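You operate a simulated robot arm through the tools that you are given. There is no shell and no other tool. Be economical: measure what you need, move in short steps, check, and stop when the job is done.

You are at the controls of a simulated robot arm. One attempt, no reset.

## Task
Soap the sponge, then wipe off the coffee stain and the jam smear.
Fine: press the sponge on the green soap tray; put it back after. What is to be rubbed or washed off counts as gone when no trace of it is left.

The check looks at the end state, three seconds after you hand in, the way a careful person would. Anything else that was tipped, shoved, dropped, spilled or broken makes it a failure.

## Robot
A 6-joint arm with a two-finger parallel gripper, fixed in place. Base frame: the origin is at the foot of the arm, x ahead of it, y to its left, z up; the work surface is at about z = 760. Units: mm, degrees, N and s.
With the tool pointing down near the work surface it reaches from about 240 to 640 mm from the base axis. Its first joint turns from -66.0 to 66.0 degrees. Payload 2.7 kg.
Tool frame: the origin (TCP) lies between the finger pads and is the grasp point; the fingertips stand 23 mm ahead of it; z points along the fingers, y is the line along which they close. Largest opening 94 mm; finger width 38, thickness 10; the body of the gripper, 54 by 96 mm, starts 39 mm behind the TCP.
Orientation is told as [roll, pitch, yaw] about the base's x, y, z axes, in that order, counted from this pose: with the fingers straight down and closing along the base's y, the tool's x points along the base's -x, its y along +y and its z along -z.

## Interface
- The arm moves only by the tool apply_moves. Its argument "increments" is a list of rows, each an object (a shift or turn left out is 0, a gripper value left out holds the last) with "dp": the shift along the tool's x, y, z in cm, a list of three; "rotation": the turn, a rotation vector about the tool's x, y, z in degrees, a list of three. In form: [{"dp": [x, y, z], "rotation": [rx, ry, rz]}, ...]. A call has 1 to 20 rows; each row is the pose to reach, as a shift and turn from the pose commanded when the call began, along the tool's axes at that moment. "gripper" is the finger opening in cm, from 0 to 9.4, set as the call begins (left out, the last holds). A row lasts 0.2 s, in which the tool goes at most 50 mm and 8.6 degrees; a call with a longer step from one row to the next is refused whole, and so is a gripper value outside its range. Where a pose cannot be reached the arm comes as near as it can. A force on the tool above 40 N (or 10 N above the force at the start of the call, whichever is more), or a blocked arm, ends the call early, and 0.2 s more pass. The fingers move at their own pace (about 45 mm/s each) and stop on an object; they squeeze with about 35 N. The grip force told is the motor's: it shows also when the fingers shut on nothing. Time passes only in rows, and 0.2 s behind the last, so rows that repeat a pose let the fingers close. The reply holds the time, the measured pose of the TCP, the force on the tool along the base axes, the opening and the grip force, in the units named above and with some noise, with the torque about the TCP (base axes, N m) and any sound that the robot's microphone picked up.
- Cameras (640 x 400 px; columns grow to the right, rows downward): "scene" is fixed at [59.1, -420, 1409.4]; the picture's right is [0.90, -0.44, 0.00], its down [-0.23, -0.47, -0.85] and it looks along [0.37, 0.76, -0.53] (base axes); focal length 314 px, centre (320, 200). "wrist" rides on the gripper at [86, 16, -75] in the tool frame; the picture's right is [-0.18, 0.98, 0.00], its down [-0.58, -0.11, -0.81] and it looks along [-0.79, -0.15, 0.59] (tool axes); focal length 243 px, centre (320, 200). There is no depth. A picture from a camera that has moved, and an enlarged one, comes with that camera's place and axes in the base frame and with its lens.
- snapshot(camera): a new picture of that camera. No time passes.
- enlarge(camera, box): a new picture of the part [left, top, right, bottom] of that camera's present view, enlarged. No time passes.
- close_job(): hands the job in; it is judged then, once.

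Work in short steps. Places have to be worked out from the pictures, the camera data and where the tool is seen: move nearer, look again, correct. Check each grasp and each placing, and mend what went wrong. You have 120 turns and 84 pictures in all, those below and enlarged ones among them. Open the gripper and draw the arm clear of the work before you hand the job in, unless the task says otherwise; then end with one line.

The tools are called after "Emit:" by a JSON object that holds its "op" and its "data". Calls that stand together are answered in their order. apply_moves: Moves the arm, as the interface text tells. Its arguments: {"type":"object","properties":{"increments":{"type":"array"},"gripper":{"type":"number"}},"required":["increments"]} The other tools are called the same way: snapshot (camera) takes a picture; enlarge (camera, box) takes an enlarged picture of a part of a camera's view; close_job () hands the job in.

At the start:

```text
time_s: 0.0
eef_pos: [429.9, 136.8, 1066.2]
tool_rot: [0.0, -0.1, 0.0]
contact_force: [0.2, 0.6, -0.3]
torque: [0.02, 0.0, -0.03]
opening: 93.8
grip_force: 0.1
```

scene: 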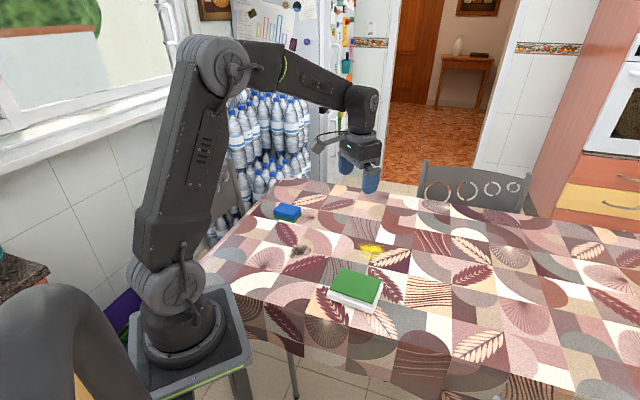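
wrist: 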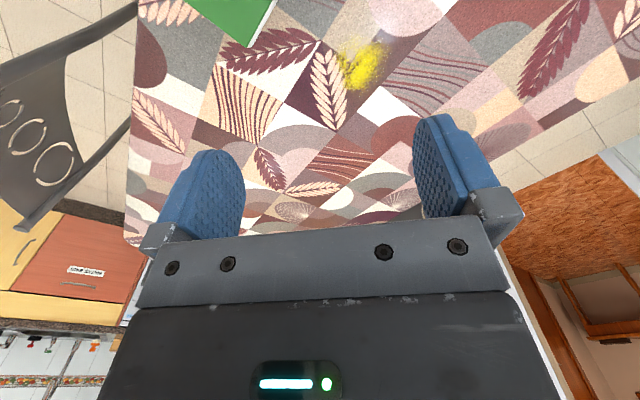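

I start by enlarging the table area to identify the sponge, the stains and the tray.

Emit:
{"op": "enlarge", "data": {"camera": "scene", "box": [220, 170, 420, 320]}}

Emit:
{"op": "enlarge", "data": {"camera": "scene", "box": [380, 180, 640, 380]}}

```text
2.67 times, centred on (320, 245) of scene
camera zoom: at [59.1, -420.0, 1409.4], right [0.9, -0.44, 0.0], down [-0.23, -0.47, -0.85], along [0.37, 0.76, -0.53], focal length 838 px, centre (320, 80)
```

zoom: 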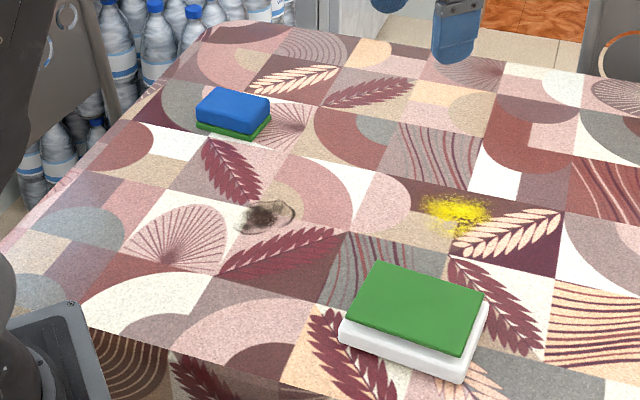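

```text
2.00 times, centred on (510, 280) of scene
camera zoom: at [59.1, -420.0, 1409.4], right [0.9, -0.44, 0.0], down [-0.23, -0.47, -0.85], along [0.37, 0.76, -0.53], focal length 628 px, centre (-60, 40)
```

zoom: 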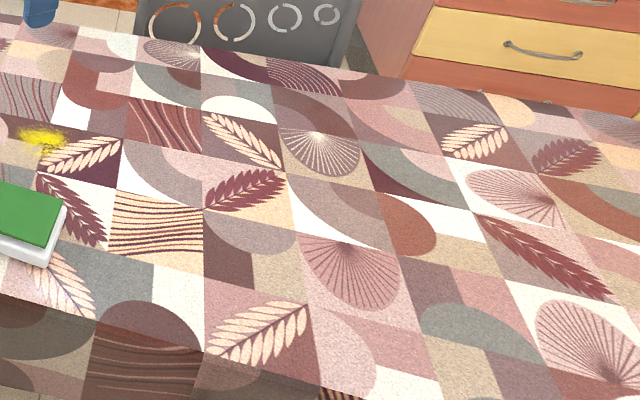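

Emit:
{"op": "enlarge", "data": {"camera": "scene", "box": [330, 225, 410, 275]}}

Emit:
{"op": "enlarge", "data": {"camera": "scene", "box": [250, 195, 330, 265]}}

Emit:
{"op": "enlarge", "data": {"camera": "scene", "box": [380, 180, 520, 270]}}

```text
8.00 times, centred on (370, 250) of scene
camera zoom: at [59.1, -420.0, 1409.4], right [0.9, -0.44, 0.0], down [-0.23, -0.47, -0.85], along [0.37, 0.76, -0.53], focal length 2514 px, centre (-80, -200)
```

zoom: 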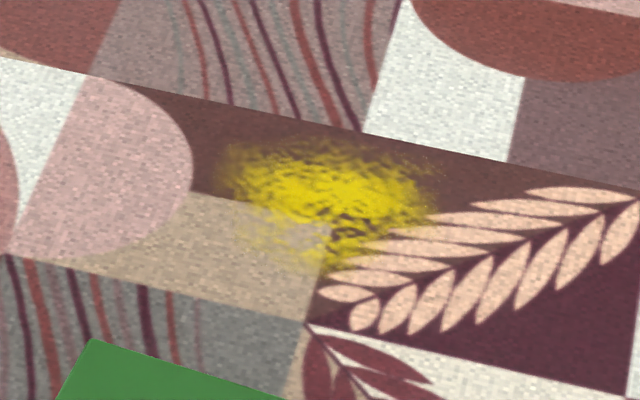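

```text
5.71 times, centred on (290, 230) of scene
camera zoom: at [59.1, -420.0, 1409.4], right [0.9, -0.44, 0.0], down [-0.23, -0.47, -0.85], along [0.37, 0.76, -0.53], focal length 1796 px, centre (491, 29)
```

zoom: 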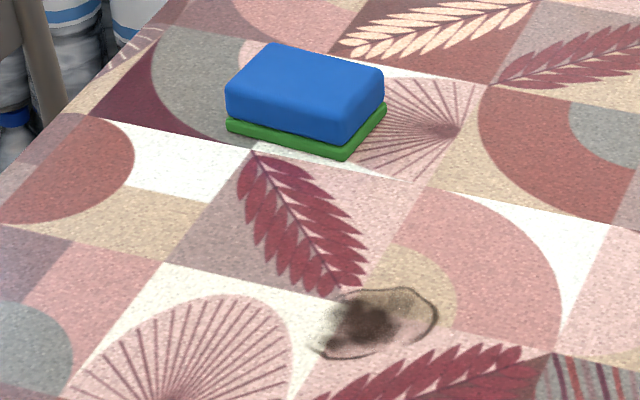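

```text
4.44 times, centred on (450, 225) of scene
camera zoom: at [59.1, -420.0, 1409.4], right [0.9, -0.44, 0.0], down [-0.23, -0.47, -0.85], along [0.37, 0.76, -0.53], focal length 1397 px, centre (-258, 89)
```

zoom: 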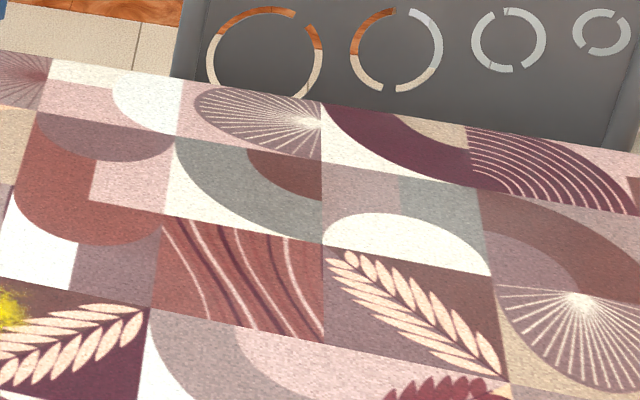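

The table shows the sponge near (360,463), the coffee stain near (326,274), something yellow near (531,183) and the tray near (391,51). I move toward the sponge, stopping on the way to look at the cloth with the wrist camera.

Emit:
{"op": "apply_moves", "data": {"increments": [{"dp": [4, 2, 0]}, {"dp": [8, 4, 0]}, {"dp": [11, 7, 0]}, {"dp": [13, 10, 0]}, {"dp": [14, 13, 0]}, {"dp": [14, 13, 0]}]}}

Emit:
{"op": "snapshot", "data": {"camera": "wrist"}}

Emit:
{"op": "snapshot", "data": {"camera": "scene"}}

```text
time_s: 1.4
eef_pos: [290.4, 269.2, 1066.7]
tool_rot: [-0.1, -0.2, 0.0]
contact_force: [0.0, -0.3, 0.1]
torque: [0.01, 0.01, 0.01]
opening: 94.2
grip_force: 0.1
```

```text
76 pictures are left
camera wrist: at [204.0, 285.1, 1141.2], right [0.18, 0.98, 0.0], down [0.58, -0.11, 0.81], along [0.79, -0.15, -0.59], focal length 243 px, centre (320, 200)
```

wrist: 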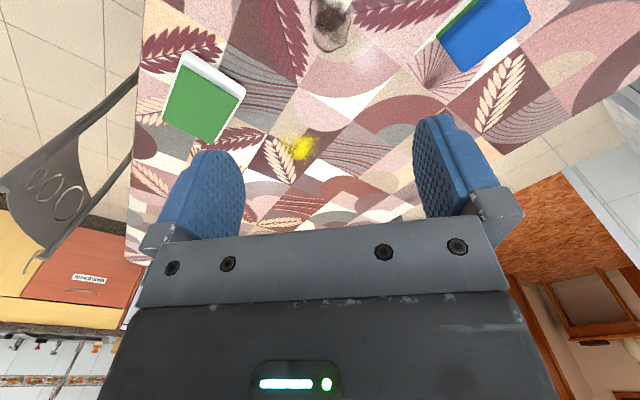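

```text
75 pictures are left
```

scene: 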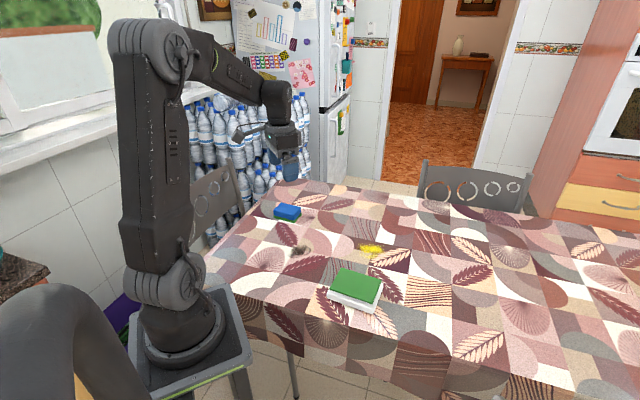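

I see a faint reddish patch near (275,45) in the wrist view; enlarging to check whether that is the jam.

Emit:
{"op": "enlarge", "data": {"camera": "wrist", "box": [200, 0, 400, 120]}}

Emit:
{"op": "enlarge", "data": {"camera": "scene", "box": [290, 240, 370, 290]}}

```text
3.20 times, centred on (300, 60) of wrist
camera zoom: at [204.0, 285.1, 1141.2], right [0.18, 0.98, 0.0], down [0.58, -0.11, 0.81], along [0.79, -0.15, -0.59], focal length 776 px, centre (384, 648)
```

zoom: 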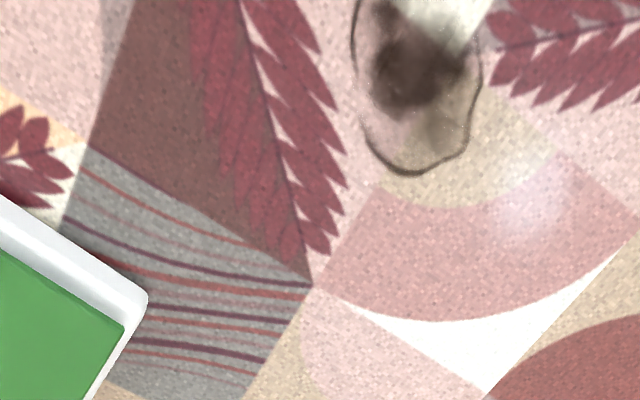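

```text
8.00 times, centred on (330, 265) of scene
camera zoom: at [59.1, -420.0, 1409.4], right [0.9, -0.44, 0.0], down [-0.23, -0.47, -0.85], along [0.37, 0.76, -0.53], focal length 2514 px, centre (240, -320)
```

zoom: 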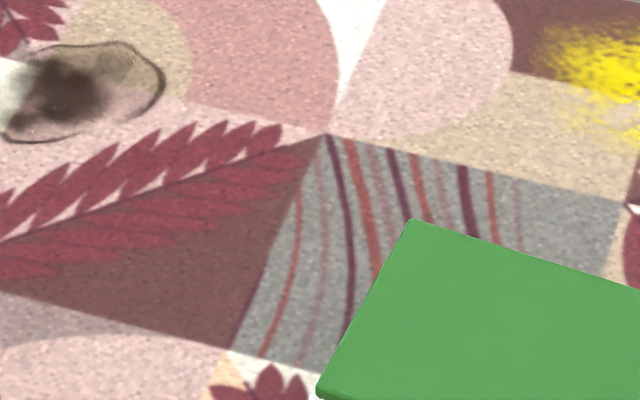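

Emit:
{"op": "enlarge", "data": {"camera": "scene", "box": [200, 175, 330, 265]}}

Emit:
{"op": "enlarge", "data": {"camera": "scene", "box": [290, 175, 420, 255]}}

Emit:
{"op": "enlarge", "data": {"camera": "scene", "box": [370, 250, 500, 340]}}

Emit:
{"op": "enlarge", "data": {"camera": "scene", "box": [200, 240, 340, 350]}}

Emit:
{"op": "enlarge", "data": {"camera": "wrist", "box": [120, 0, 340, 240]}}

```text
4.44 times, centred on (265, 220) of scene
camera zoom: at [59.1, -420.0, 1409.4], right [0.9, -0.44, 0.0], down [-0.23, -0.47, -0.85], along [0.37, 0.76, -0.53], focal length 1397 px, centre (564, 111)
```

zoom: 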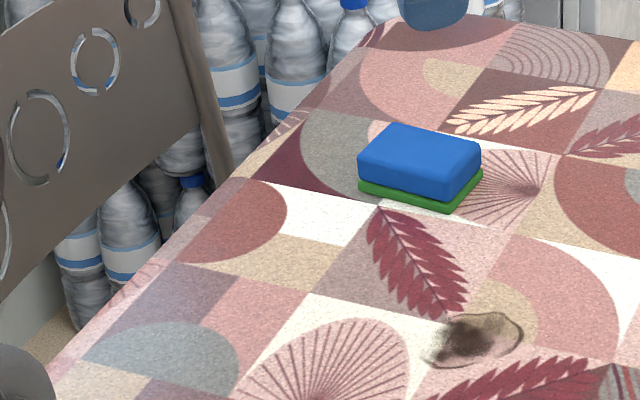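

```text
4.92 times, centred on (355, 215) of scene
camera zoom: at [59.1, -420.0, 1409.4], right [0.9, -0.44, 0.0], down [-0.23, -0.47, -0.85], along [0.37, 0.76, -0.53], focal length 1547 px, centre (148, 126)
```

zoom: 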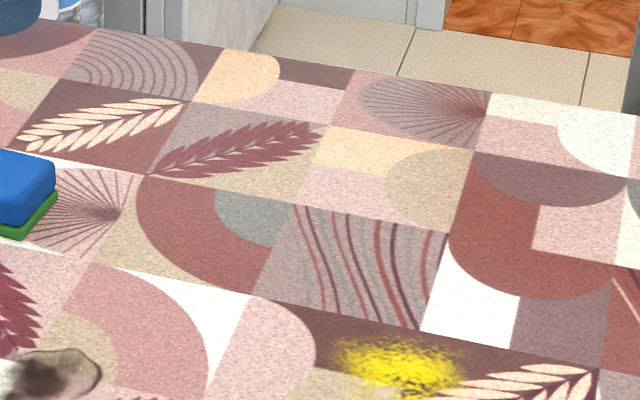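

```text
4.44 times, centred on (435, 295) of scene
camera zoom: at [59.1, -420.0, 1409.4], right [0.9, -0.44, 0.0], down [-0.23, -0.47, -0.85], along [0.37, 0.76, -0.53], focal length 1397 px, centre (-191, -222)
```

zoom: 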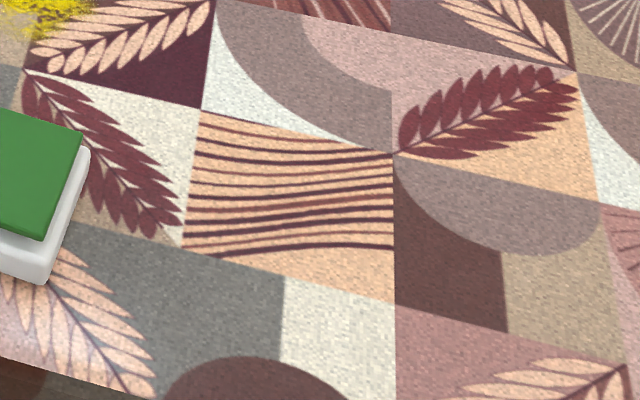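

```text
3.64 times, centred on (270, 295) of scene
camera zoom: at [59.1, -420.0, 1409.4], right [0.9, -0.44, 0.0], down [-0.23, -0.47, -0.85], along [0.37, 0.76, -0.53], focal length 1143 px, centre (502, -146)
```

zoom: 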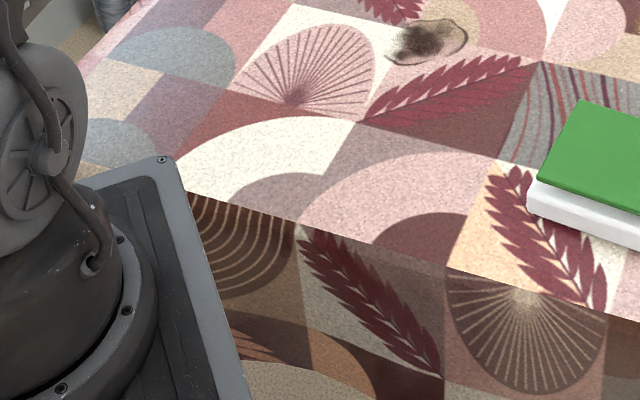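

```text
1.67 times, centred on (230, 120) of wrist
camera zoom: at [204.0, 285.1, 1141.2], right [0.18, 0.98, 0.0], down [0.58, -0.11, 0.81], along [0.79, -0.15, -0.59], focal length 404 px, centre (470, 333)
```

zoom: 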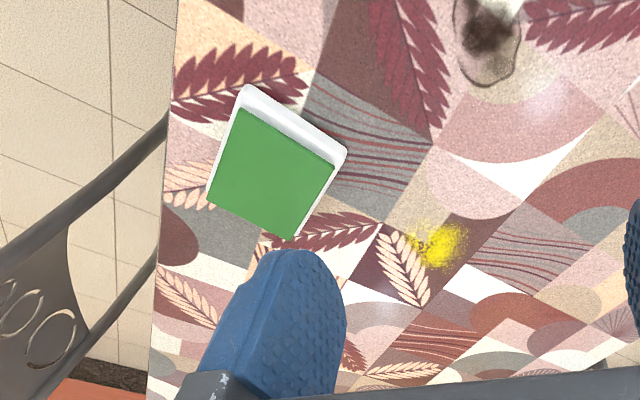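

Only two marks are visible: brown coffee and the yellow smear, which I take to be the jam. The sponge is about 81x58 mm at (362,467), with its long axis at about -48°, so I move above it with yaw -48.5°.

Emit:
{"op": "apply_moves", "data": {"increments": [{"dp": [-1.2, 3.3, 1], "rotation": [0, 0, 8]}, {"dp": [-2.4, 6.6, 2], "rotation": [0, 0, 16]}, {"dp": [-3.6, 9.9, 4], "rotation": [0, 0, 24]}, {"dp": [-4.8, 13.2, 6], "rotation": [0, 0, 32]}, {"dp": [-6, 16.5, 8], "rotation": [0, 0, 40]}, {"dp": [-7.2, 19.8, 10], "rotation": [0, 0, 48.5]}, {"dp": [-7.2, 19.8, 12], "rotation": [0, 0, 48.5]}]}}

Emit:
{"op": "snapshot", "data": {"camera": "wrist"}}

Emit:
{"op": "enlarge", "data": {"camera": "scene", "box": [240, 150, 340, 230]}}

```text
time_s: 3.0
eef_pos: [361.6, 465.8, 946.5]
tool_rot: [0.0, 0.0, -48.6]
contact_force: [-0.7, 1.0, 0.1]
torque: [0.0, 0.0, 0.02]
opening: 93.8
grip_force: 0.2
```

```text
67 pictures are left
camera wrist: at [316.9, 541.5, 1020.3], right [0.86, 0.51, 0.0], down [0.3, -0.51, 0.81], along [0.41, -0.69, -0.59], focal length 243 px, centre (320, 200)
```

wrist: 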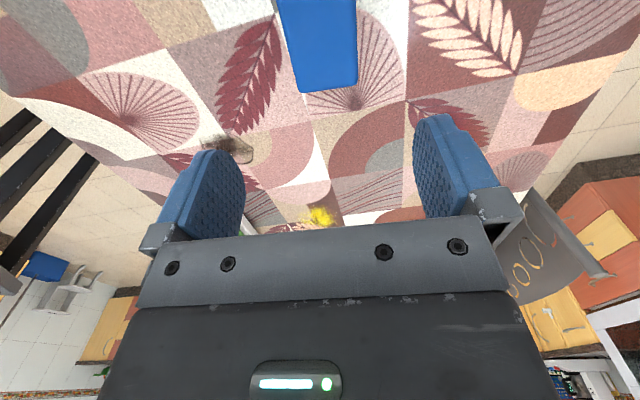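

```text
5.00 times, centred on (290, 190) of scene
camera zoom: at [59.1, -420.0, 1409.4], right [0.9, -0.44, 0.0], down [-0.23, -0.47, -0.85], along [0.37, 0.76, -0.53], focal length 1571 px, centre (470, 250)
```

zoom: 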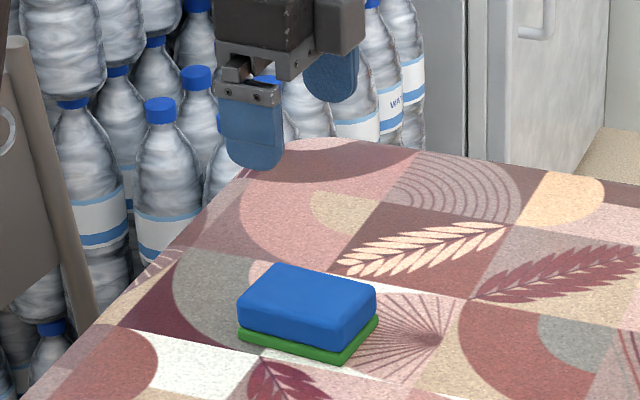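

The wrist view confirms the sponge centre at about (361,469), 54 mm wide along the closing line. I descend to TCP z≈793 with the fingers open.

Emit:
{"op": "apply_moves", "data": {"increments": [{"dp": [-0.2, 0.1, 4.5]}, {"dp": [-0.2, 0.1, 9]}, {"dp": [-0.2, 0.1, 12.5]}, {"dp": [-0.2, 0.1, 14.5]}, {"dp": [-0.2, 0.1, 15.3]}, {"dp": [-0.2, 0.1, 15.3]}]}}

Emit:
{"op": "enlarge", "data": {"camera": "scene", "box": [240, 150, 340, 230]}}

```text
time_s: 4.4
eef_pos: [365.2, 465.3, 792.8]
tool_rot: [0.1, -0.1, -48.5]
contact_force: [-0.5, 0.7, 0.7]
torque: [-0.02, -0.02, 0.01]
opening: 93.7
grip_force: 0.0
```

```text
5.00 times, centred on (290, 190) of scene
camera zoom: at [59.1, -420.0, 1409.4], right [0.9, -0.44, 0.0], down [-0.23, -0.47, -0.85], along [0.37, 0.76, -0.53], focal length 1571 px, centre (470, 250)
```

zoom: 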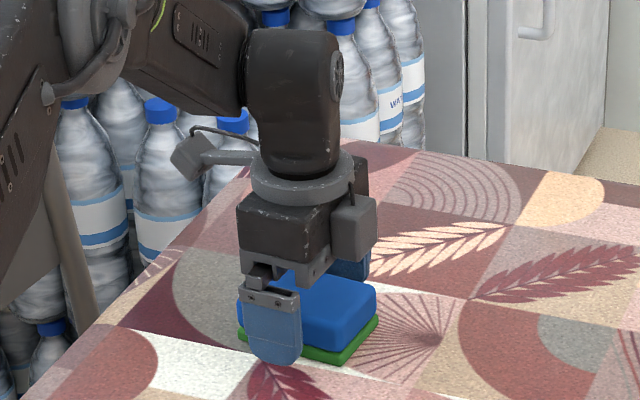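

The fingers straddle the sponge near its middle; I close on it.

Emit:
{"op": "apply_moves", "data": {"increments": [{"dp": [0, 0, 0]}, {"dp": [0, 0, 0]}, {"dp": [0, 0, 0]}, {"dp": [0, 0, 0]}, {"dp": [0, 0, 0]}], "gripper": 2}}

Emit:
{"op": "enlarge", "data": {"camera": "scene", "box": [240, 150, 340, 230]}}

```text
time_s: 5.6
eef_pos: [365.2, 465.1, 792.5]
tool_rot: [0.0, 0.0, -48.5]
contact_force: [0.9, 0.7, -0.1]
torque: [-0.05, -0.02, 0.01]
opening: 59.0
grip_force: 35.1
```

```text
5.00 times, centred on (290, 190) of scene
camera zoom: at [59.1, -420.1, 1409.4], right [0.9, -0.44, 0.0], down [-0.23, -0.47, -0.85], along [0.37, 0.76, -0.53], focal length 1571 px, centre (470, 250)
```

zoom: 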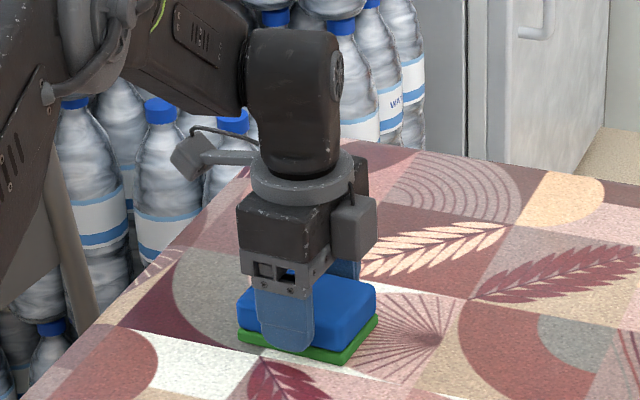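

The grip holds at 59 mm with 35 N, and the return pose is (365.2,465.1,792.5), yaw -48.5. I lift and check that the sponge came up and what lies beneath it.

Emit:
{"op": "apply_moves", "data": {"increments": [{"dp": [0, 0, -2]}, {"dp": [0, 0, -5]}, {"dp": [0, 0, -8]}, {"dp": [0, 0, -11]}, {"dp": [0, 0, -11]}]}}

Emit:
{"op": "enlarge", "data": {"camera": "scene", "box": [240, 150, 340, 230]}}

```text
time_s: 6.8
eef_pos: [365.1, 464.9, 905.0]
tool_rot: [0.1, -0.1, -48.4]
contact_force: [0.0, 0.5, -0.1]
torque: [0.01, -0.03, -0.01]
opening: 58.9
grip_force: 34.7
```

```text
5.00 times, centred on (290, 190) of scene
camera zoom: at [59.1, -420.0, 1409.4], right [0.9, -0.44, 0.0], down [-0.23, -0.47, -0.85], along [0.37, 0.76, -0.53], focal length 1571 px, centre (470, 250)
```

zoom: 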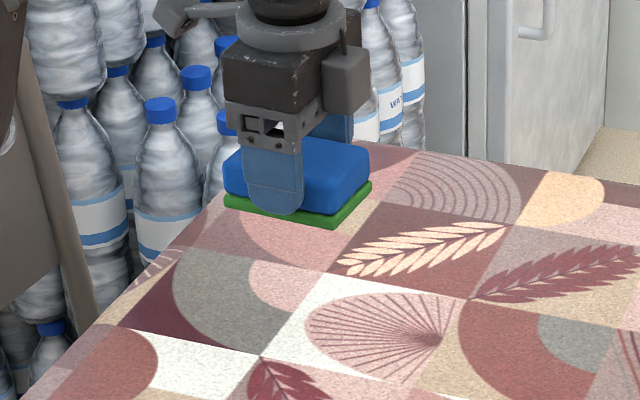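

The sponge is held level, with nothing beneath it. I carry it to above the tray, about (396,58), turning +3°.

Emit:
{"op": "apply_moves", "data": {"increments": [{"dp": [-2, -1.5, 0]}, {"dp": [-5, -3.8, 0]}, {"dp": [-8.5, -6.4, 0]}, {"dp": [-12, -9.1, 0]}, {"dp": [-15.5, -11.7, 0]}, {"dp": [-19, -14.4, 0]}, {"dp": [-22.5, -17, 0]}, {"dp": [-26, -19.7, 0]}, {"dp": [-29.5, -22.4, 0], "rotation": [0, 0, -1]}, {"dp": [-31.5, -23.9, 0], "rotation": [0, 0, -2]}, {"dp": [-32.5, -24.7, 0], "rotation": [0, 0, -3]}, {"dp": [-32.5, -24.7, 0], "rotation": [0, 0, -3]}]}}

Emit:
{"op": "enlarge", "data": {"camera": "scene", "box": [290, 200, 430, 320]}}

Emit:
{"op": "snapshot", "data": {"camera": "wrist"}}

```text
time_s: 9.4
eef_pos: [395.1, 58.8, 902.0]
tool_rot: [0.0, 0.1, -45.4]
contact_force: [0.0, 0.5, -0.8]
torque: [-0.03, -0.01, -0.03]
opening: 59.1
grip_force: 35.0
```

```text
3.33 times, centred on (360, 260) of scene
camera zoom: at [59.1, -420.1, 1409.4], right [0.9, -0.44, 0.0], down [-0.23, -0.47, -0.85], along [0.37, 0.76, -0.53], focal length 1048 px, centre (187, 0)
```

zoom: 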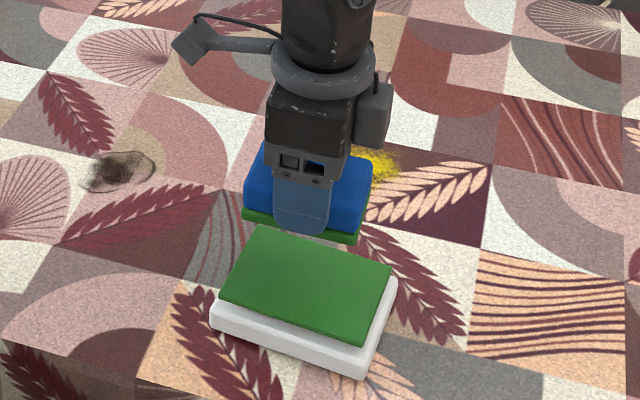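

```text
61 pictures are left
camera wrist: at [345.6, 131.9, 975.8], right [0.83, 0.56, 0.0], down [0.33, -0.49, 0.81], along [0.45, -0.67, -0.59], focal length 243 px, centre (320, 200)
```

wrist: 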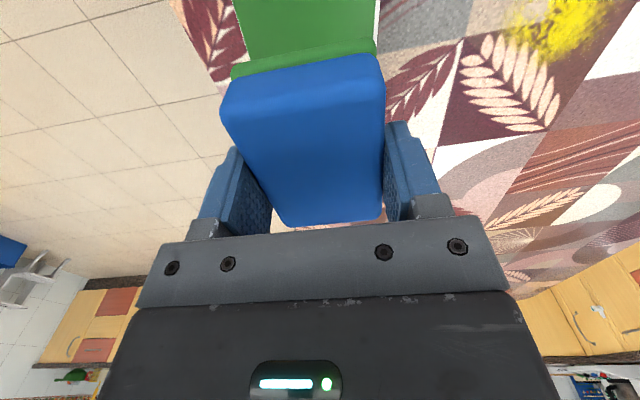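

The sponge is centred over the tray by my projection. I descend to just above the expected contact, at TCP ≈ 818.

Emit:
{"op": "apply_moves", "data": {"increments": [{"dp": [0, 0, 3]}, {"dp": [0, 0, 6]}, {"dp": [0, 0, 7.5]}, {"dp": [0, 0, 8.2]}, {"dp": [0, 0, 8.2]}]}}

Emit:
{"op": "enlarge", "data": {"camera": "scene", "box": [290, 200, 430, 320]}}

```text
time_s: 10.5
eef_pos: [396.7, 61.1, 824.2]
tool_rot: [0.2, -0.1, -45.4]
contact_force: [-5.4, -0.9, 21.0]
torque: [0.0, 0.37, -0.01]
opening: 58.7
grip_force: 34.7
stopped in row 5: the force on the tool passed its limit at 42 N (the readings are from after the stop); the commanded pose is now the measured one
```

```text
3.33 times, centred on (360, 260) of scene
camera zoom: at [58.8, -420.1, 1409.4], right [0.9, -0.44, 0.0], down [-0.23, -0.47, -0.85], along [0.37, 0.76, -0.53], focal length 1048 px, centre (187, 0)
```

zoom: 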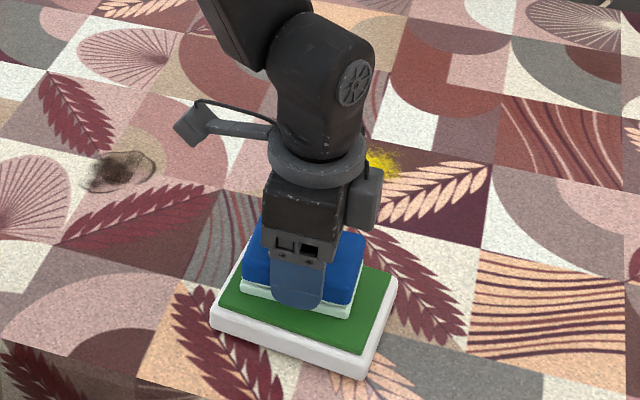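

The sponge touched at z≈824 and its green layer now looks white with soap, while the tray looks unmoved. I lift and check.

Emit:
{"op": "apply_moves", "data": {"increments": [{"dp": [0, 0, 0]}, {"dp": [0, 0, 0]}, {"dp": [0, 0, -1]}, {"dp": [0, 0, -3]}, {"dp": [0, 0, -6]}, {"dp": [0, 0, -8]}]}}

Emit:
{"op": "enlarge", "data": {"camera": "scene", "box": [290, 200, 430, 320]}}

```text
time_s: 11.9
eef_pos: [398.1, 59.6, 902.2]
tool_rot: [0.1, 0.1, -45.4]
contact_force: [-0.1, -0.2, -0.2]
torque: [-0.04, -0.01, -0.03]
opening: 59.1
grip_force: 34.8
```

```text
3.33 times, centred on (360, 260) of scene
camera zoom: at [59.1, -420.0, 1409.4], right [0.9, -0.44, 0.0], down [-0.23, -0.47, -0.85], along [0.37, 0.76, -0.53], focal length 1048 px, centre (187, 0)
```

zoom: 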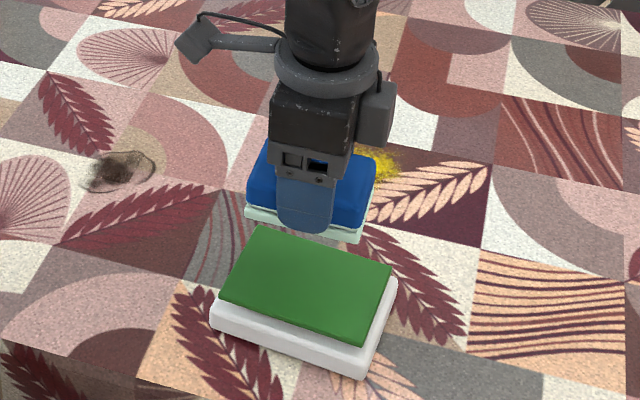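

The sponge is soaped and the tray hasn't moved. I carry it over the coffee stain (centre about (324,270), spanning x 286–360 and y 249–291), turning to yaw 0.

Emit:
{"op": "apply_moves", "data": {"increments": [{"dp": [3, 1.4, 0], "rotation": [0, 0, -7]}, {"dp": [7, 3.3, 0], "rotation": [0, 0, -14]}, {"dp": [11, 5.2, 0], "rotation": [0, 0, -21]}, {"dp": [15, 7.1, 0], "rotation": [0, 0, -28]}, {"dp": [18.5, 8.7, 0], "rotation": [0, 0, -35]}, {"dp": [20.1, 9.5, 1], "rotation": [0, 0, -41]}, {"dp": [20.1, 9.5, 4], "rotation": [0, 0, -45.4]}, {"dp": [20.1, 9.5, 8], "rotation": [0, 0, -45.4]}, {"dp": [20.1, 9.5, 9.5], "rotation": [0, 0, -45.4]}, {"dp": [20.1, 9.5, 9.5], "rotation": [0, 0, -45.4]}]}}

Emit:
{"op": "enlarge", "data": {"camera": "scene", "box": [250, 190, 390, 290]}}

```text
time_s: 14.1
eef_pos: [322.6, 269.5, 810.2]
tool_rot: [0.1, -0.2, 0.0]
contact_force: [-0.1, 0.5, -0.5]
torque: [0.02, -0.02, 0.0]
opening: 59.1
grip_force: 35.1
```

```text
4.00 times, centred on (320, 240) of scene
camera zoom: at [59.1, -420.0, 1409.4], right [0.9, -0.44, 0.0], down [-0.23, -0.47, -0.85], along [0.37, 0.76, -0.53], focal length 1257 px, centre (320, 40)
```

zoom: 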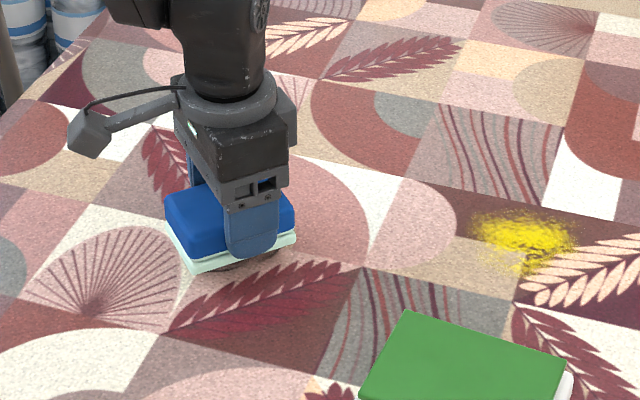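

The sponge is right above the coffee stain. I lower slowly to find the contact.

Emit:
{"op": "apply_moves", "data": {"increments": [{"dp": [0, 0, 0.8]}, {"dp": [0, 0, 1.4]}, {"dp": [0, 0, 1.7]}, {"dp": [0, 0, 1.8]}, {"dp": [0, 0, 1.8]}]}}

```text
time_s: 15.1
eef_pos: [323.1, 269.5, 792.9]
tool_rot: [0.1, -0.2, -0.1]
contact_force: [-1.9, -2.2, 7.7]
torque: [-0.04, 0.12, 0.01]
opening: 59.0
grip_force: 35.2
stopped in row 5: the force on the tool passed its limit at 43 N (the readings are from after the stop); the commanded pose is now the measured one
```

There is contact at z 792.9 with about 8 N. I rub with small strokes across the whole stain.

Emit:
{"op": "apply_moves", "data": {"increments": [{"dp": [0, 1.2, 0.02]}, {"dp": [0, 2.4, 0.02]}, {"dp": [0, 1.2, 0.02]}, {"dp": [0, 0, 0.02]}, {"dp": [0, -1.2, 0.02]}, {"dp": [0, -2.4, 0.02]}, {"dp": [1.2, -2.4, 0.02]}, {"dp": [1.8, -1.2, 0.02]}, {"dp": [1.8, 0, 0.02]}, {"dp": [1.8, 1.2, 0.02]}, {"dp": [1.8, 2.4, 0.02]}, {"dp": [0.6, 2.4, 0.02]}, {"dp": [-0.6, 2.4, 0.02]}, {"dp": [-1.8, 2.4, 0.02]}, {"dp": [-1.8, 1.2, 0.02]}, {"dp": [-1.8, 0, 0.02]}, {"dp": [-1.8, -1.2, 0.02]}, {"dp": [-1.8, -2.4, 0.02]}, {"dp": [-0.6, -1.2, 0.02]}, {"dp": [0, 0, 0]}]}}

Emit:
{"op": "enlarge", "data": {"camera": "scene", "box": [250, 190, 390, 290]}}

```text
time_s: 17.1
eef_pos: [305.8, 266.2, 793.4]
tool_rot: [-0.1, 0.0, -0.2]
contact_force: [-2.3, 0.5, 5.5]
torque: [0.08, -0.08, 0.02]
opening: 58.9
grip_force: 34.8
stopped in row 9: the force on the tool passed its limit at 42 N (the readings are from after the stop); the commanded pose is now the measured one
```

```text
4.00 times, centred on (320, 240) of scene
camera zoom: at [59.0, -420.1, 1409.4], right [0.9, -0.44, 0.0], down [-0.23, -0.47, -0.85], along [0.37, 0.76, -0.53], focal length 1257 px, centre (320, 40)
```

zoom: 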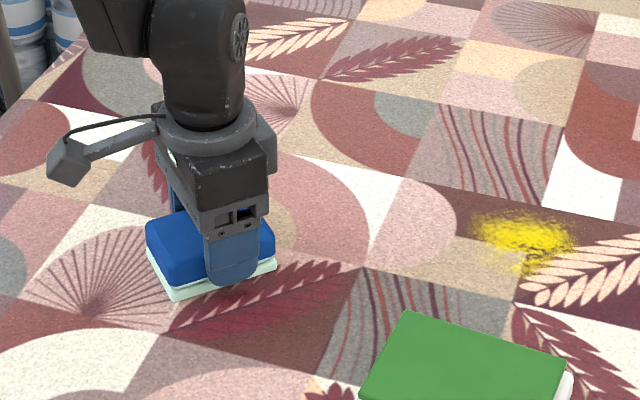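

The stain is fading; the force crept over the limit. I continue with slightly less pressure.

Emit:
{"op": "apply_moves", "data": {"increments": [{"dp": [0, 1, 0]}, {"dp": [0, 2, 0]}, {"dp": [0, 2.8, 0]}, {"dp": [-1, 2.8, 0]}, {"dp": [-2, 2.8, 0]}, {"dp": [-3.2, 2.8, 0]}, {"dp": [-3.2, 1.6, 0]}, {"dp": [-3.2, 0.4, 0]}, {"dp": [-3.2, -0.8, 0]}, {"dp": [-3.2, -2, 0]}, {"dp": [-2, -2, 0]}, {"dp": [-0.8, -2, 0]}, {"dp": [0, -2, 0]}, {"dp": [0, -1, 0]}, {"dp": [-0.8, 0, 0]}, {"dp": [-1.8, 0, 0]}, {"dp": [-1.8, 1, 0]}, {"dp": [-1.8, 1, -0.5]}, {"dp": [-1.8, 1, -4]}, {"dp": [-1.8, 1, -8]}]}}

Emit:
{"op": "enlarge", "data": {"camera": "scene", "box": [250, 190, 390, 290]}}

```text
time_s: 20.2
eef_pos: [304.6, 255.0, 792.4]
tool_rot: [-0.4, 0.4, -0.3]
contact_force: [-0.8, -0.6, 4.4]
torque: [0.07, -0.11, -0.01]
opening: 59.1
grip_force: 35.3
stopped in row 15: the force on the tool passed its limit at 42 N (the readings are from after the stop); the commanded pose is now the measured one
```

```text
4.00 times, centred on (320, 240) of scene
camera zoom: at [59.0, -420.1, 1409.4], right [0.9, -0.44, 0.0], down [-0.23, -0.47, -0.85], along [0.37, 0.76, -0.53], focal length 1257 px, centre (320, 40)
```

zoom: 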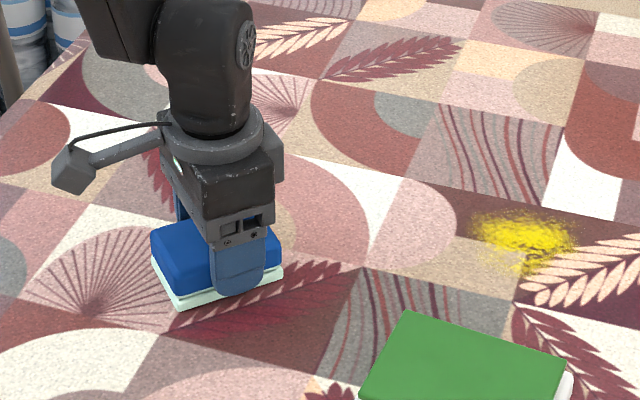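

I lift to inspect, including the crimson area on the leaf tile just below the sponge.

Emit:
{"op": "apply_moves", "data": {"increments": [{"dp": [0, 0, -2]}, {"dp": [0, 2, -6]}, {"dp": [0, 6, -10]}, {"dp": [0, 10, -13]}, {"dp": [0, 12, -13]}]}}

Emit:
{"op": "enlarge", "data": {"camera": "scene", "box": [250, 220, 350, 290]}}

Emit:
{"op": "snapshot", "data": {"camera": "wrist"}}

```text
refused: row 3 steps farther than a row can; nothing moved
```

```text
5.71 times, centred on (300, 255) of scene
camera zoom: at [59.0, -420.1, 1409.4], right [0.9, -0.44, 0.0], down [-0.23, -0.47, -0.85], along [0.37, 0.76, -0.53], focal length 1796 px, centre (434, -114)
```

zoom: 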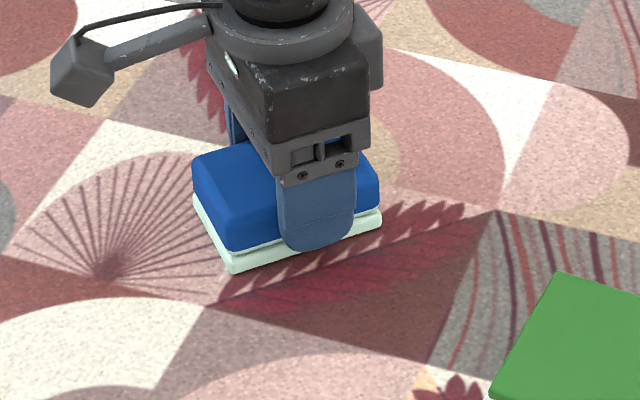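

```text
54 pictures are left
camera wrist: at [218.7, 272.0, 866.7], right [0.19, 0.98, -0.01], down [0.58, -0.11, 0.8], along [0.79, -0.16, -0.59], focal length 243 px, centre (320, 200)
```

wrist: 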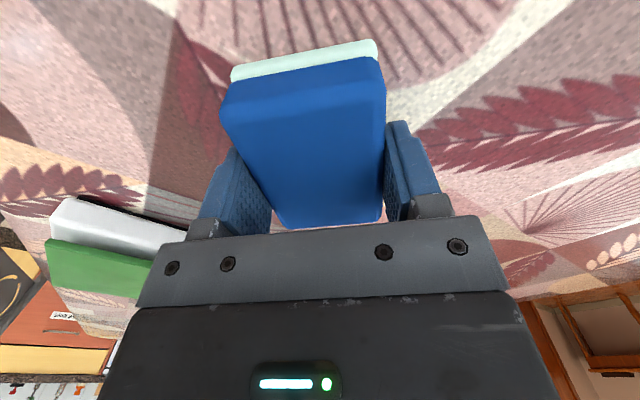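

That move was refused for being too long a step; nothing moved. I lift again in smaller steps.

Emit:
{"op": "apply_moves", "data": {"increments": [{"dp": [0, 0, -2]}, {"dp": [0, 1, -6]}, {"dp": [0, 4, -9]}, {"dp": [0, 8, -11]}, {"dp": [0, 12, -12]}, {"dp": [0, 12, -12]}]}}

Emit:
{"op": "enlarge", "data": {"camera": "scene", "box": [250, 220, 350, 290]}}

Emit:
{"op": "snapshot", "data": {"camera": "wrist"}}

```text
time_s: 21.6
eef_pos: [305.0, 377.4, 910.7]
tool_rot: [-0.6, 0.4, -0.3]
contact_force: [-1.7, -1.2, -0.6]
torque: [-0.01, -0.03, 0.04]
opening: 59.0
grip_force: 35.2
```

```text
5.71 times, centred on (300, 255) of scene
camera zoom: at [59.1, -420.0, 1409.4], right [0.9, -0.44, 0.0], down [-0.23, -0.47, -0.85], along [0.37, 0.76, -0.53], focal length 1796 px, centre (434, -114)
```

zoom: 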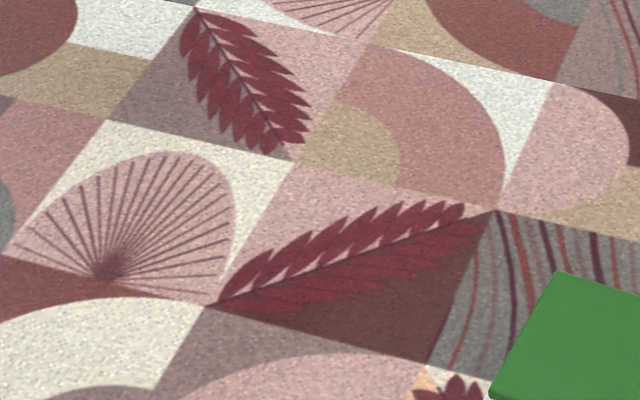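

```text
52 pictures are left
camera wrist: at [218.8, 393.7, 985.0], right [0.19, 0.98, -0.01], down [0.59, -0.1, 0.8], along [0.79, -0.16, -0.6], focal length 243 px, centre (320, 200)
```

wrist: 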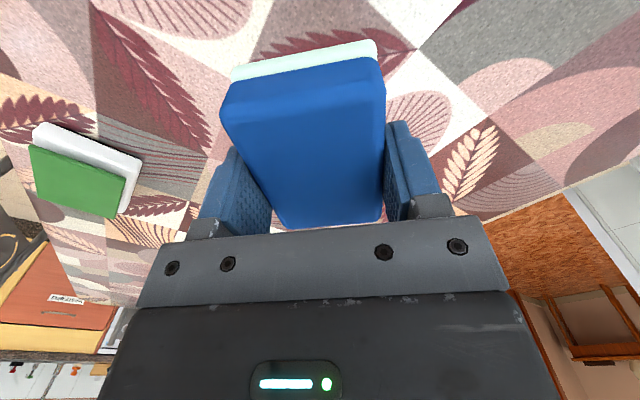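

The coffee stain looks gone. I zoom in further to check for traces, and to see whether the leaf tile hides a red smear.

Emit:
{"op": "enlarge", "data": {"camera": "scene", "box": [275, 235, 325, 275]}}

Emit:
{"op": "enlarge", "data": {"camera": "wrist", "box": [60, 0, 240, 160]}}

```text
10.00 times, centred on (300, 255) of scene
camera zoom: at [59.1, -420.0, 1409.4], right [0.9, -0.44, 0.0], down [-0.23, -0.47, -0.85], along [0.37, 0.76, -0.53], focal length 3143 px, centre (520, -350)
```

zoom: 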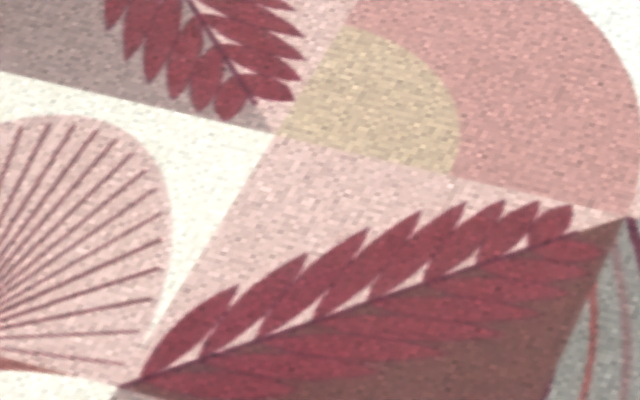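

```text
2.50 times, centred on (150, 80) of wrist
camera zoom: at [218.8, 393.7, 985.0], right [0.19, 0.98, -0.01], down [0.59, -0.1, 0.8], along [0.79, -0.16, -0.6], focal length 606 px, centre (745, 500)
```

zoom: 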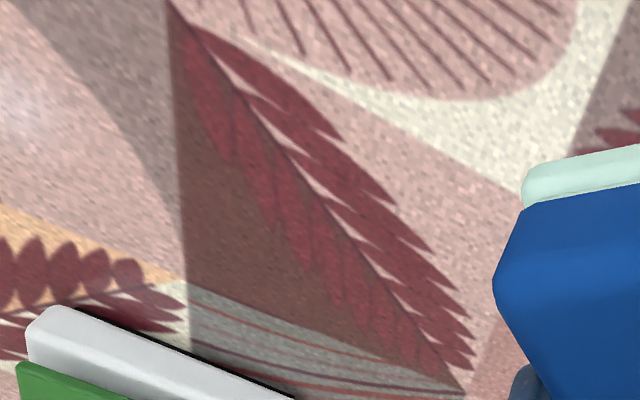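

The leaf is just pattern and the coffee is gone without a trace. I move to the yellow smear, centre about (530,182).

Emit:
{"op": "apply_moves", "data": {"increments": [{"dp": [-2, -1.7, 0], "rotation": [-0.6, -0.4, 0]}, {"dp": [-5.3, -4.6, 0], "rotation": [-0.6, -0.4, 0]}, {"dp": [-8.7, -7.5, 0], "rotation": [-0.6, -0.4, 0]}, {"dp": [-12.1, -10.5, 0], "rotation": [-0.6, -0.4, 0]}, {"dp": [-15.5, -13.4, 0], "rotation": [-0.6, -0.4, 0]}, {"dp": [-18.9, -16.4, 0], "rotation": [-0.6, -0.4, 0]}, {"dp": [-21.5, -18.7, 0], "rotation": [-0.6, -0.4, 0]}, {"dp": [-22.5, -19.5, 1], "rotation": [-0.6, -0.4, 0]}, {"dp": [-22.5, -19.5, 4], "rotation": [-0.6, -0.4, 0]}, {"dp": [-22.5, -19.5, 8], "rotation": [-0.6, -0.4, 0]}, {"dp": [-22.5, -19.5, 10], "rotation": [-0.6, -0.4, 0]}, {"dp": [-22.5, -19.5, 10], "rotation": [-0.6, -0.4, 0]}]}}

Emit:
{"op": "enlarge", "data": {"camera": "scene", "box": [310, 190, 430, 290]}}

```text
time_s: 24.2
eef_pos: [530.4, 180.6, 810.7]
tool_rot: [0.1, 0.0, -0.2]
contact_force: [0.2, 0.0, -1.1]
torque: [-0.02, -0.02, -0.01]
opening: 58.9
grip_force: 35.1
```

```text
4.00 times, centred on (370, 240) of scene
camera zoom: at [59.1, -420.0, 1409.4], right [0.9, -0.44, 0.0], down [-0.23, -0.47, -0.85], along [0.37, 0.76, -0.53], focal length 1257 px, centre (120, 40)
```

zoom: 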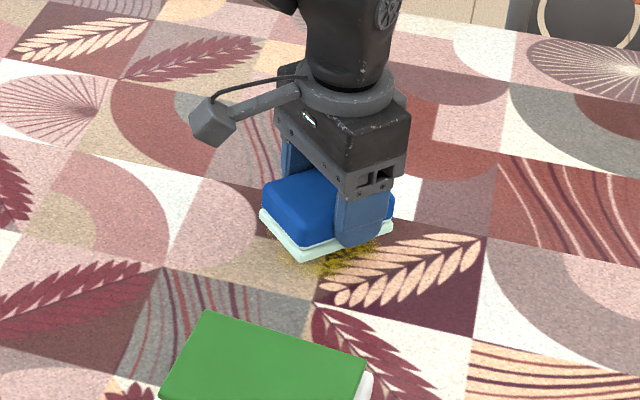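

The sponge is over the yellow smear. I lower to contact and rub in the same call at light pressure.

Emit:
{"op": "apply_moves", "data": {"increments": [{"dp": [0, 0, 0.8]}, {"dp": [0, 0, 1.3]}, {"dp": [0, 0, 1.6]}, {"dp": [0, 0, 1.7]}, {"dp": [0, 0, 1.74]}]}}

```text
time_s: 25.4
eef_pos: [529.2, 178.9, 794.7]
tool_rot: [0.1, 0.0, -0.4]
contact_force: [0.6, -0.4, -0.1]
torque: [-0.02, -0.01, 0.06]
opening: 59.0
grip_force: 35.2
```

Emit:
{"op": "apply_moves", "data": {"increments": [{"dp": [0, 0, 0.1]}, {"dp": [0, 0, 0.2]}, {"dp": [0, 0, 0.25]}]}}

```text
time_s: 26.2
eef_pos: [529.4, 178.0, 793.0]
tool_rot: [0.3, -0.1, -0.3]
contact_force: [-2.5, 0.6, 8.9]
torque: [-0.1, 0.48, -0.08]
opening: 58.9
grip_force: 35.2
```

There is contact with 9 N. I rub over the whole yellow area.

Emit:
{"op": "apply_moves", "data": {"increments": [{"dp": [0, 1, 0]}, {"dp": [0, 2, 0]}, {"dp": [0, 3, 0]}, {"dp": [-1.2, 3, 0]}, {"dp": [-2.4, 3, 0]}, {"dp": [-2.4, 1.8, 0]}, {"dp": [-2.4, 0.6, 0]}, {"dp": [-2.4, -0.6, 0]}, {"dp": [-2.4, -1.8, 0]}, {"dp": [-2.4, -3, 0]}, {"dp": [-1.2, -3, 0]}, {"dp": [0, -3, 0]}, {"dp": [1.2, -3, 0]}, {"dp": [2.4, -3, 0]}, {"dp": [2.4, -1.8, 0]}, {"dp": [2.4, -0.6, 0]}, {"dp": [2.4, 0.6, 0]}, {"dp": [2.4, 1.8, 0]}, {"dp": [2.4, 3, 0]}, {"dp": [1.2, 2.4, 0]}]}}

Emit:
{"op": "enlarge", "data": {"camera": "scene", "box": [310, 190, 430, 290]}}

```text
time_s: 30.4
eef_pos: [518.0, 205.5, 792.9]
tool_rot: [0.2, -0.1, -0.2]
contact_force: [-6.9, 6.5, 18.2]
torque: [-0.05, 0.21, -0.09]
opening: 59.0
grip_force: 34.9
```

```text
4.00 times, centred on (370, 240) of scene
camera zoom: at [58.7, -420.0, 1409.4], right [0.9, -0.44, 0.0], down [-0.23, -0.47, -0.85], along [0.37, 0.76, -0.53], focal length 1257 px, centre (120, 40)
```

zoom: 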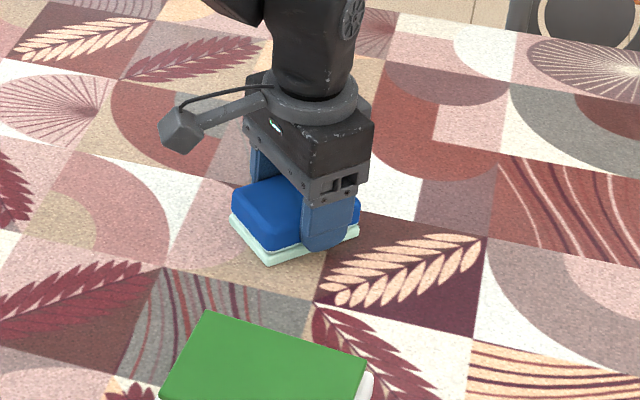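

Full pass done. I make one more pass through the middle while still in contact, then lift and inspect.

Emit:
{"op": "apply_moves", "data": {"increments": [{"dp": [-1.0, 0, 0]}, {"dp": [-2.0, 0, 0]}, {"dp": [-2.0, -1.2, 0]}, {"dp": [-2.0, -2.4, 0]}, {"dp": [-1.0, -3.2, 0]}, {"dp": [0, -3.2, 0]}, {"dp": [0, -2, 0]}, {"dp": [0, -1, 0]}, {"dp": [0, -1, -2]}, {"dp": [0.5, 0, -6]}, {"dp": [2, 3, -9]}, {"dp": [4, 7, -11]}, {"dp": [6, 11, -12]}, {"dp": [6, 11, -12]}]}}

Emit:
{"op": "enlarge", "data": {"camera": "scene", "box": [310, 210, 430, 290]}}

Emit:
{"op": "snapshot", "data": {"camera": "wrist"}}

```text
time_s: 33.4
eef_pos: [458.4, 313.4, 913.0]
tool_rot: [0.1, 0.0, -0.3]
contact_force: [0.1, 0.0, -0.7]
torque: [-0.01, 0.04, -0.03]
opening: 59.2
grip_force: 35.0
```

```text
5.00 times, centred on (370, 250) of scene
camera zoom: at [59.1, -420.0, 1409.4], right [0.9, -0.44, 0.0], down [-0.23, -0.47, -0.85], along [0.37, 0.76, -0.53], focal length 1571 px, centre (70, -50)
```

zoom: 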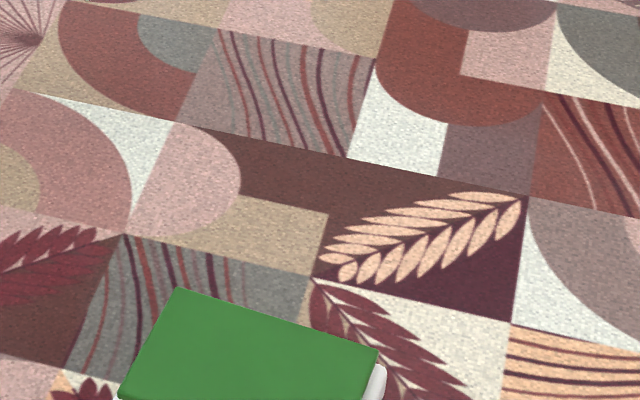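

```text
46 pictures are left
camera wrist: at [371.0, 330.2, 987.2], right [0.19, 0.98, 0.0], down [0.58, -0.11, 0.81], along [0.79, -0.15, -0.59], focal length 243 px, centre (320, 200)
```

wrist: 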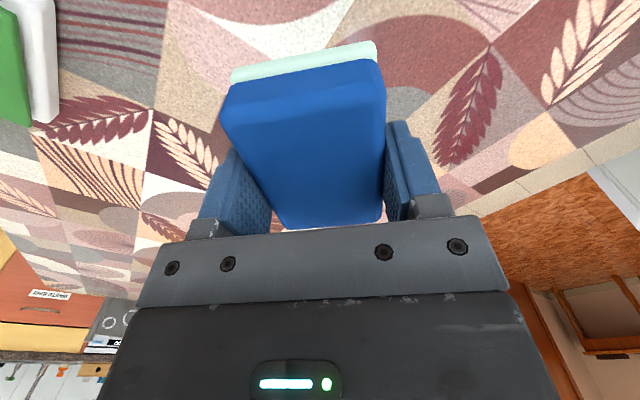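

Both marks are gone. I carry the sponge back above its original pose (365,465, yaw -48.5).

Emit:
{"op": "apply_moves", "data": {"increments": [{"dp": [1.3, 2.2, 0], "rotation": [0, 0, 8]}, {"dp": [3.3, 5.4, 0], "rotation": [0, 0, 16]}, {"dp": [5.3, 8.6, 0], "rotation": [0, 0, 24]}, {"dp": [7.3, 11.9, 0], "rotation": [0, 0, 32]}, {"dp": [8.8, 14.3, 0], "rotation": [0, 0, 40]}, {"dp": [9.3, 15.2, 1], "rotation": [0, 0, 48.2]}, {"dp": [9.3, 15.2, 5], "rotation": [0, 0, 48.2]}, {"dp": [9.3, 15.2, 9], "rotation": [0, 0, 48.2]}, {"dp": [9.3, 15.2, 10.8], "rotation": [0, 0, 48.2]}, {"dp": [9.3, 15.2, 10.8], "rotation": [0, 0, 48.2]}]}}

```text
time_s: 35.6
eef_pos: [368.6, 465.2, 804.6]
tool_rot: [0.0, 0.1, -48.5]
contact_force: [0.0, -0.3, -0.6]
torque: [-0.01, 0.04, -0.01]
opening: 58.9
grip_force: 34.8
```

Pose is right apart from 3 mm in x. I correct and lower to light contact.

Emit:
{"op": "apply_moves", "data": {"increments": [{"dp": [0.22, -0.25, 0.5]}, {"dp": [0.22, -0.25, 0.9]}, {"dp": [0.22, -0.25, 1.05]}, {"dp": [0.22, -0.25, 1.12]}, {"dp": [0.22, -0.25, 1.17]}]}}

Emit:
{"op": "enlarge", "data": {"camera": "scene", "box": [240, 150, 340, 230]}}

```text
time_s: 36.8
eef_pos: [363.2, 465.9, 792.1]
tool_rot: [0.1, -0.1, -48.5]
contact_force: [-0.5, -0.5, 2.6]
torque: [-0.2, -0.02, -0.03]
opening: 58.8
grip_force: 34.6
```

```text
5.00 times, centred on (290, 190) of scene
camera zoom: at [59.1, -420.1, 1409.4], right [0.9, -0.44, 0.0], down [-0.23, -0.47, -0.85], along [0.37, 0.76, -0.53], focal length 1571 px, centre (470, 250)
```

zoom: 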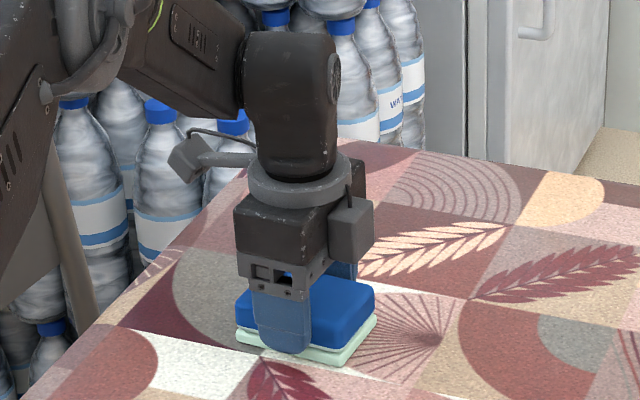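

The sponge rests on the cloth where it was, with 2.6 N of contact. I open, wait, and rise straight up.

Emit:
{"op": "apply_moves", "data": {"increments": [{"dp": [0, 0, 0]}, {"dp": [0, 0, 0]}, {"dp": [0, 0, 0]}, {"dp": [0, 0, 0]}], "gripper": 9.2}}

Emit:
{"op": "apply_moves", "data": {"increments": [{"dp": [0, 0, -2]}, {"dp": [0, 0, -5]}, {"dp": [0, 0, -9]}, {"dp": [0, 0, -13]}, {"dp": [0, 0, -17]}, {"dp": [0, 0, -20]}, {"dp": [0, 0, -20]}]}}

Emit:
{"op": "enlarge", "data": {"camera": "scene", "box": [220, 170, 420, 320]}}

Emit:
{"op": "snapshot", "data": {"camera": "wrist"}}

```text
time_s: 37.8
eef_pos: [362.1, 464.8, 791.7]
tool_rot: [0.2, -0.1, -48.5]
contact_force: [-0.1, -0.4, -0.5]
torque: [-0.01, 0.0, 0.0]
opening: 91.9
grip_force: 0.0
```

```text
time_s: 39.4
eef_pos: [361.2, 464.5, 991.9]
tool_rot: [0.1, 0.0, -48.6]
contact_force: [-0.2, 0.2, -1.0]
torque: [-0.02, 0.0, 0.03]
opening: 91.9
grip_force: 0.1
```

```text
2.67 times, centred on (320, 245) of scene
camera zoom: at [59.1, -420.1, 1409.4], right [0.9, -0.44, 0.0], down [-0.23, -0.47, -0.85], along [0.37, 0.76, -0.53], focal length 838 px, centre (320, 80)
```

zoom: 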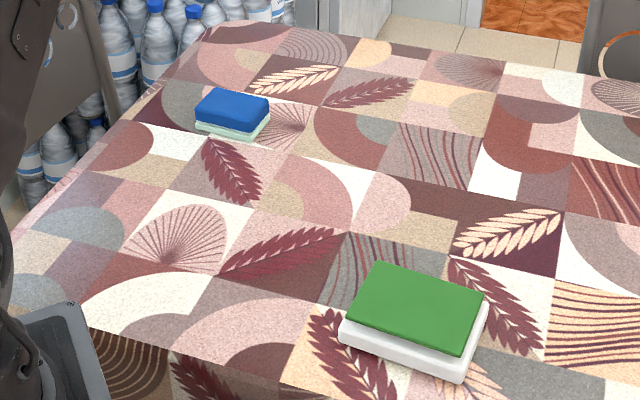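

```text
43 pictures are left
camera wrist: at [316.8, 539.9, 1066.0], right [0.86, 0.51, 0.0], down [0.3, -0.51, 0.81], along [0.41, -0.69, -0.59], focal length 243 px, centre (320, 200)
```

wrist: 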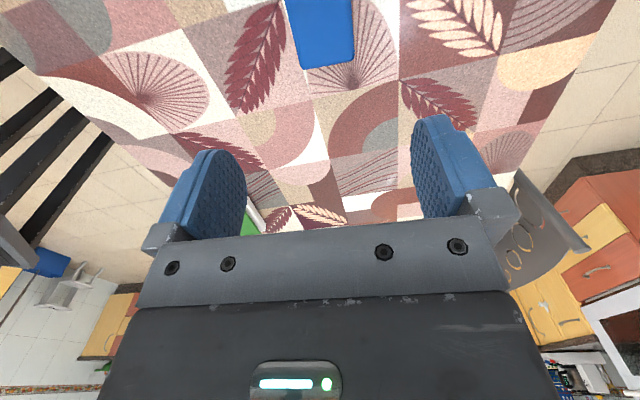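

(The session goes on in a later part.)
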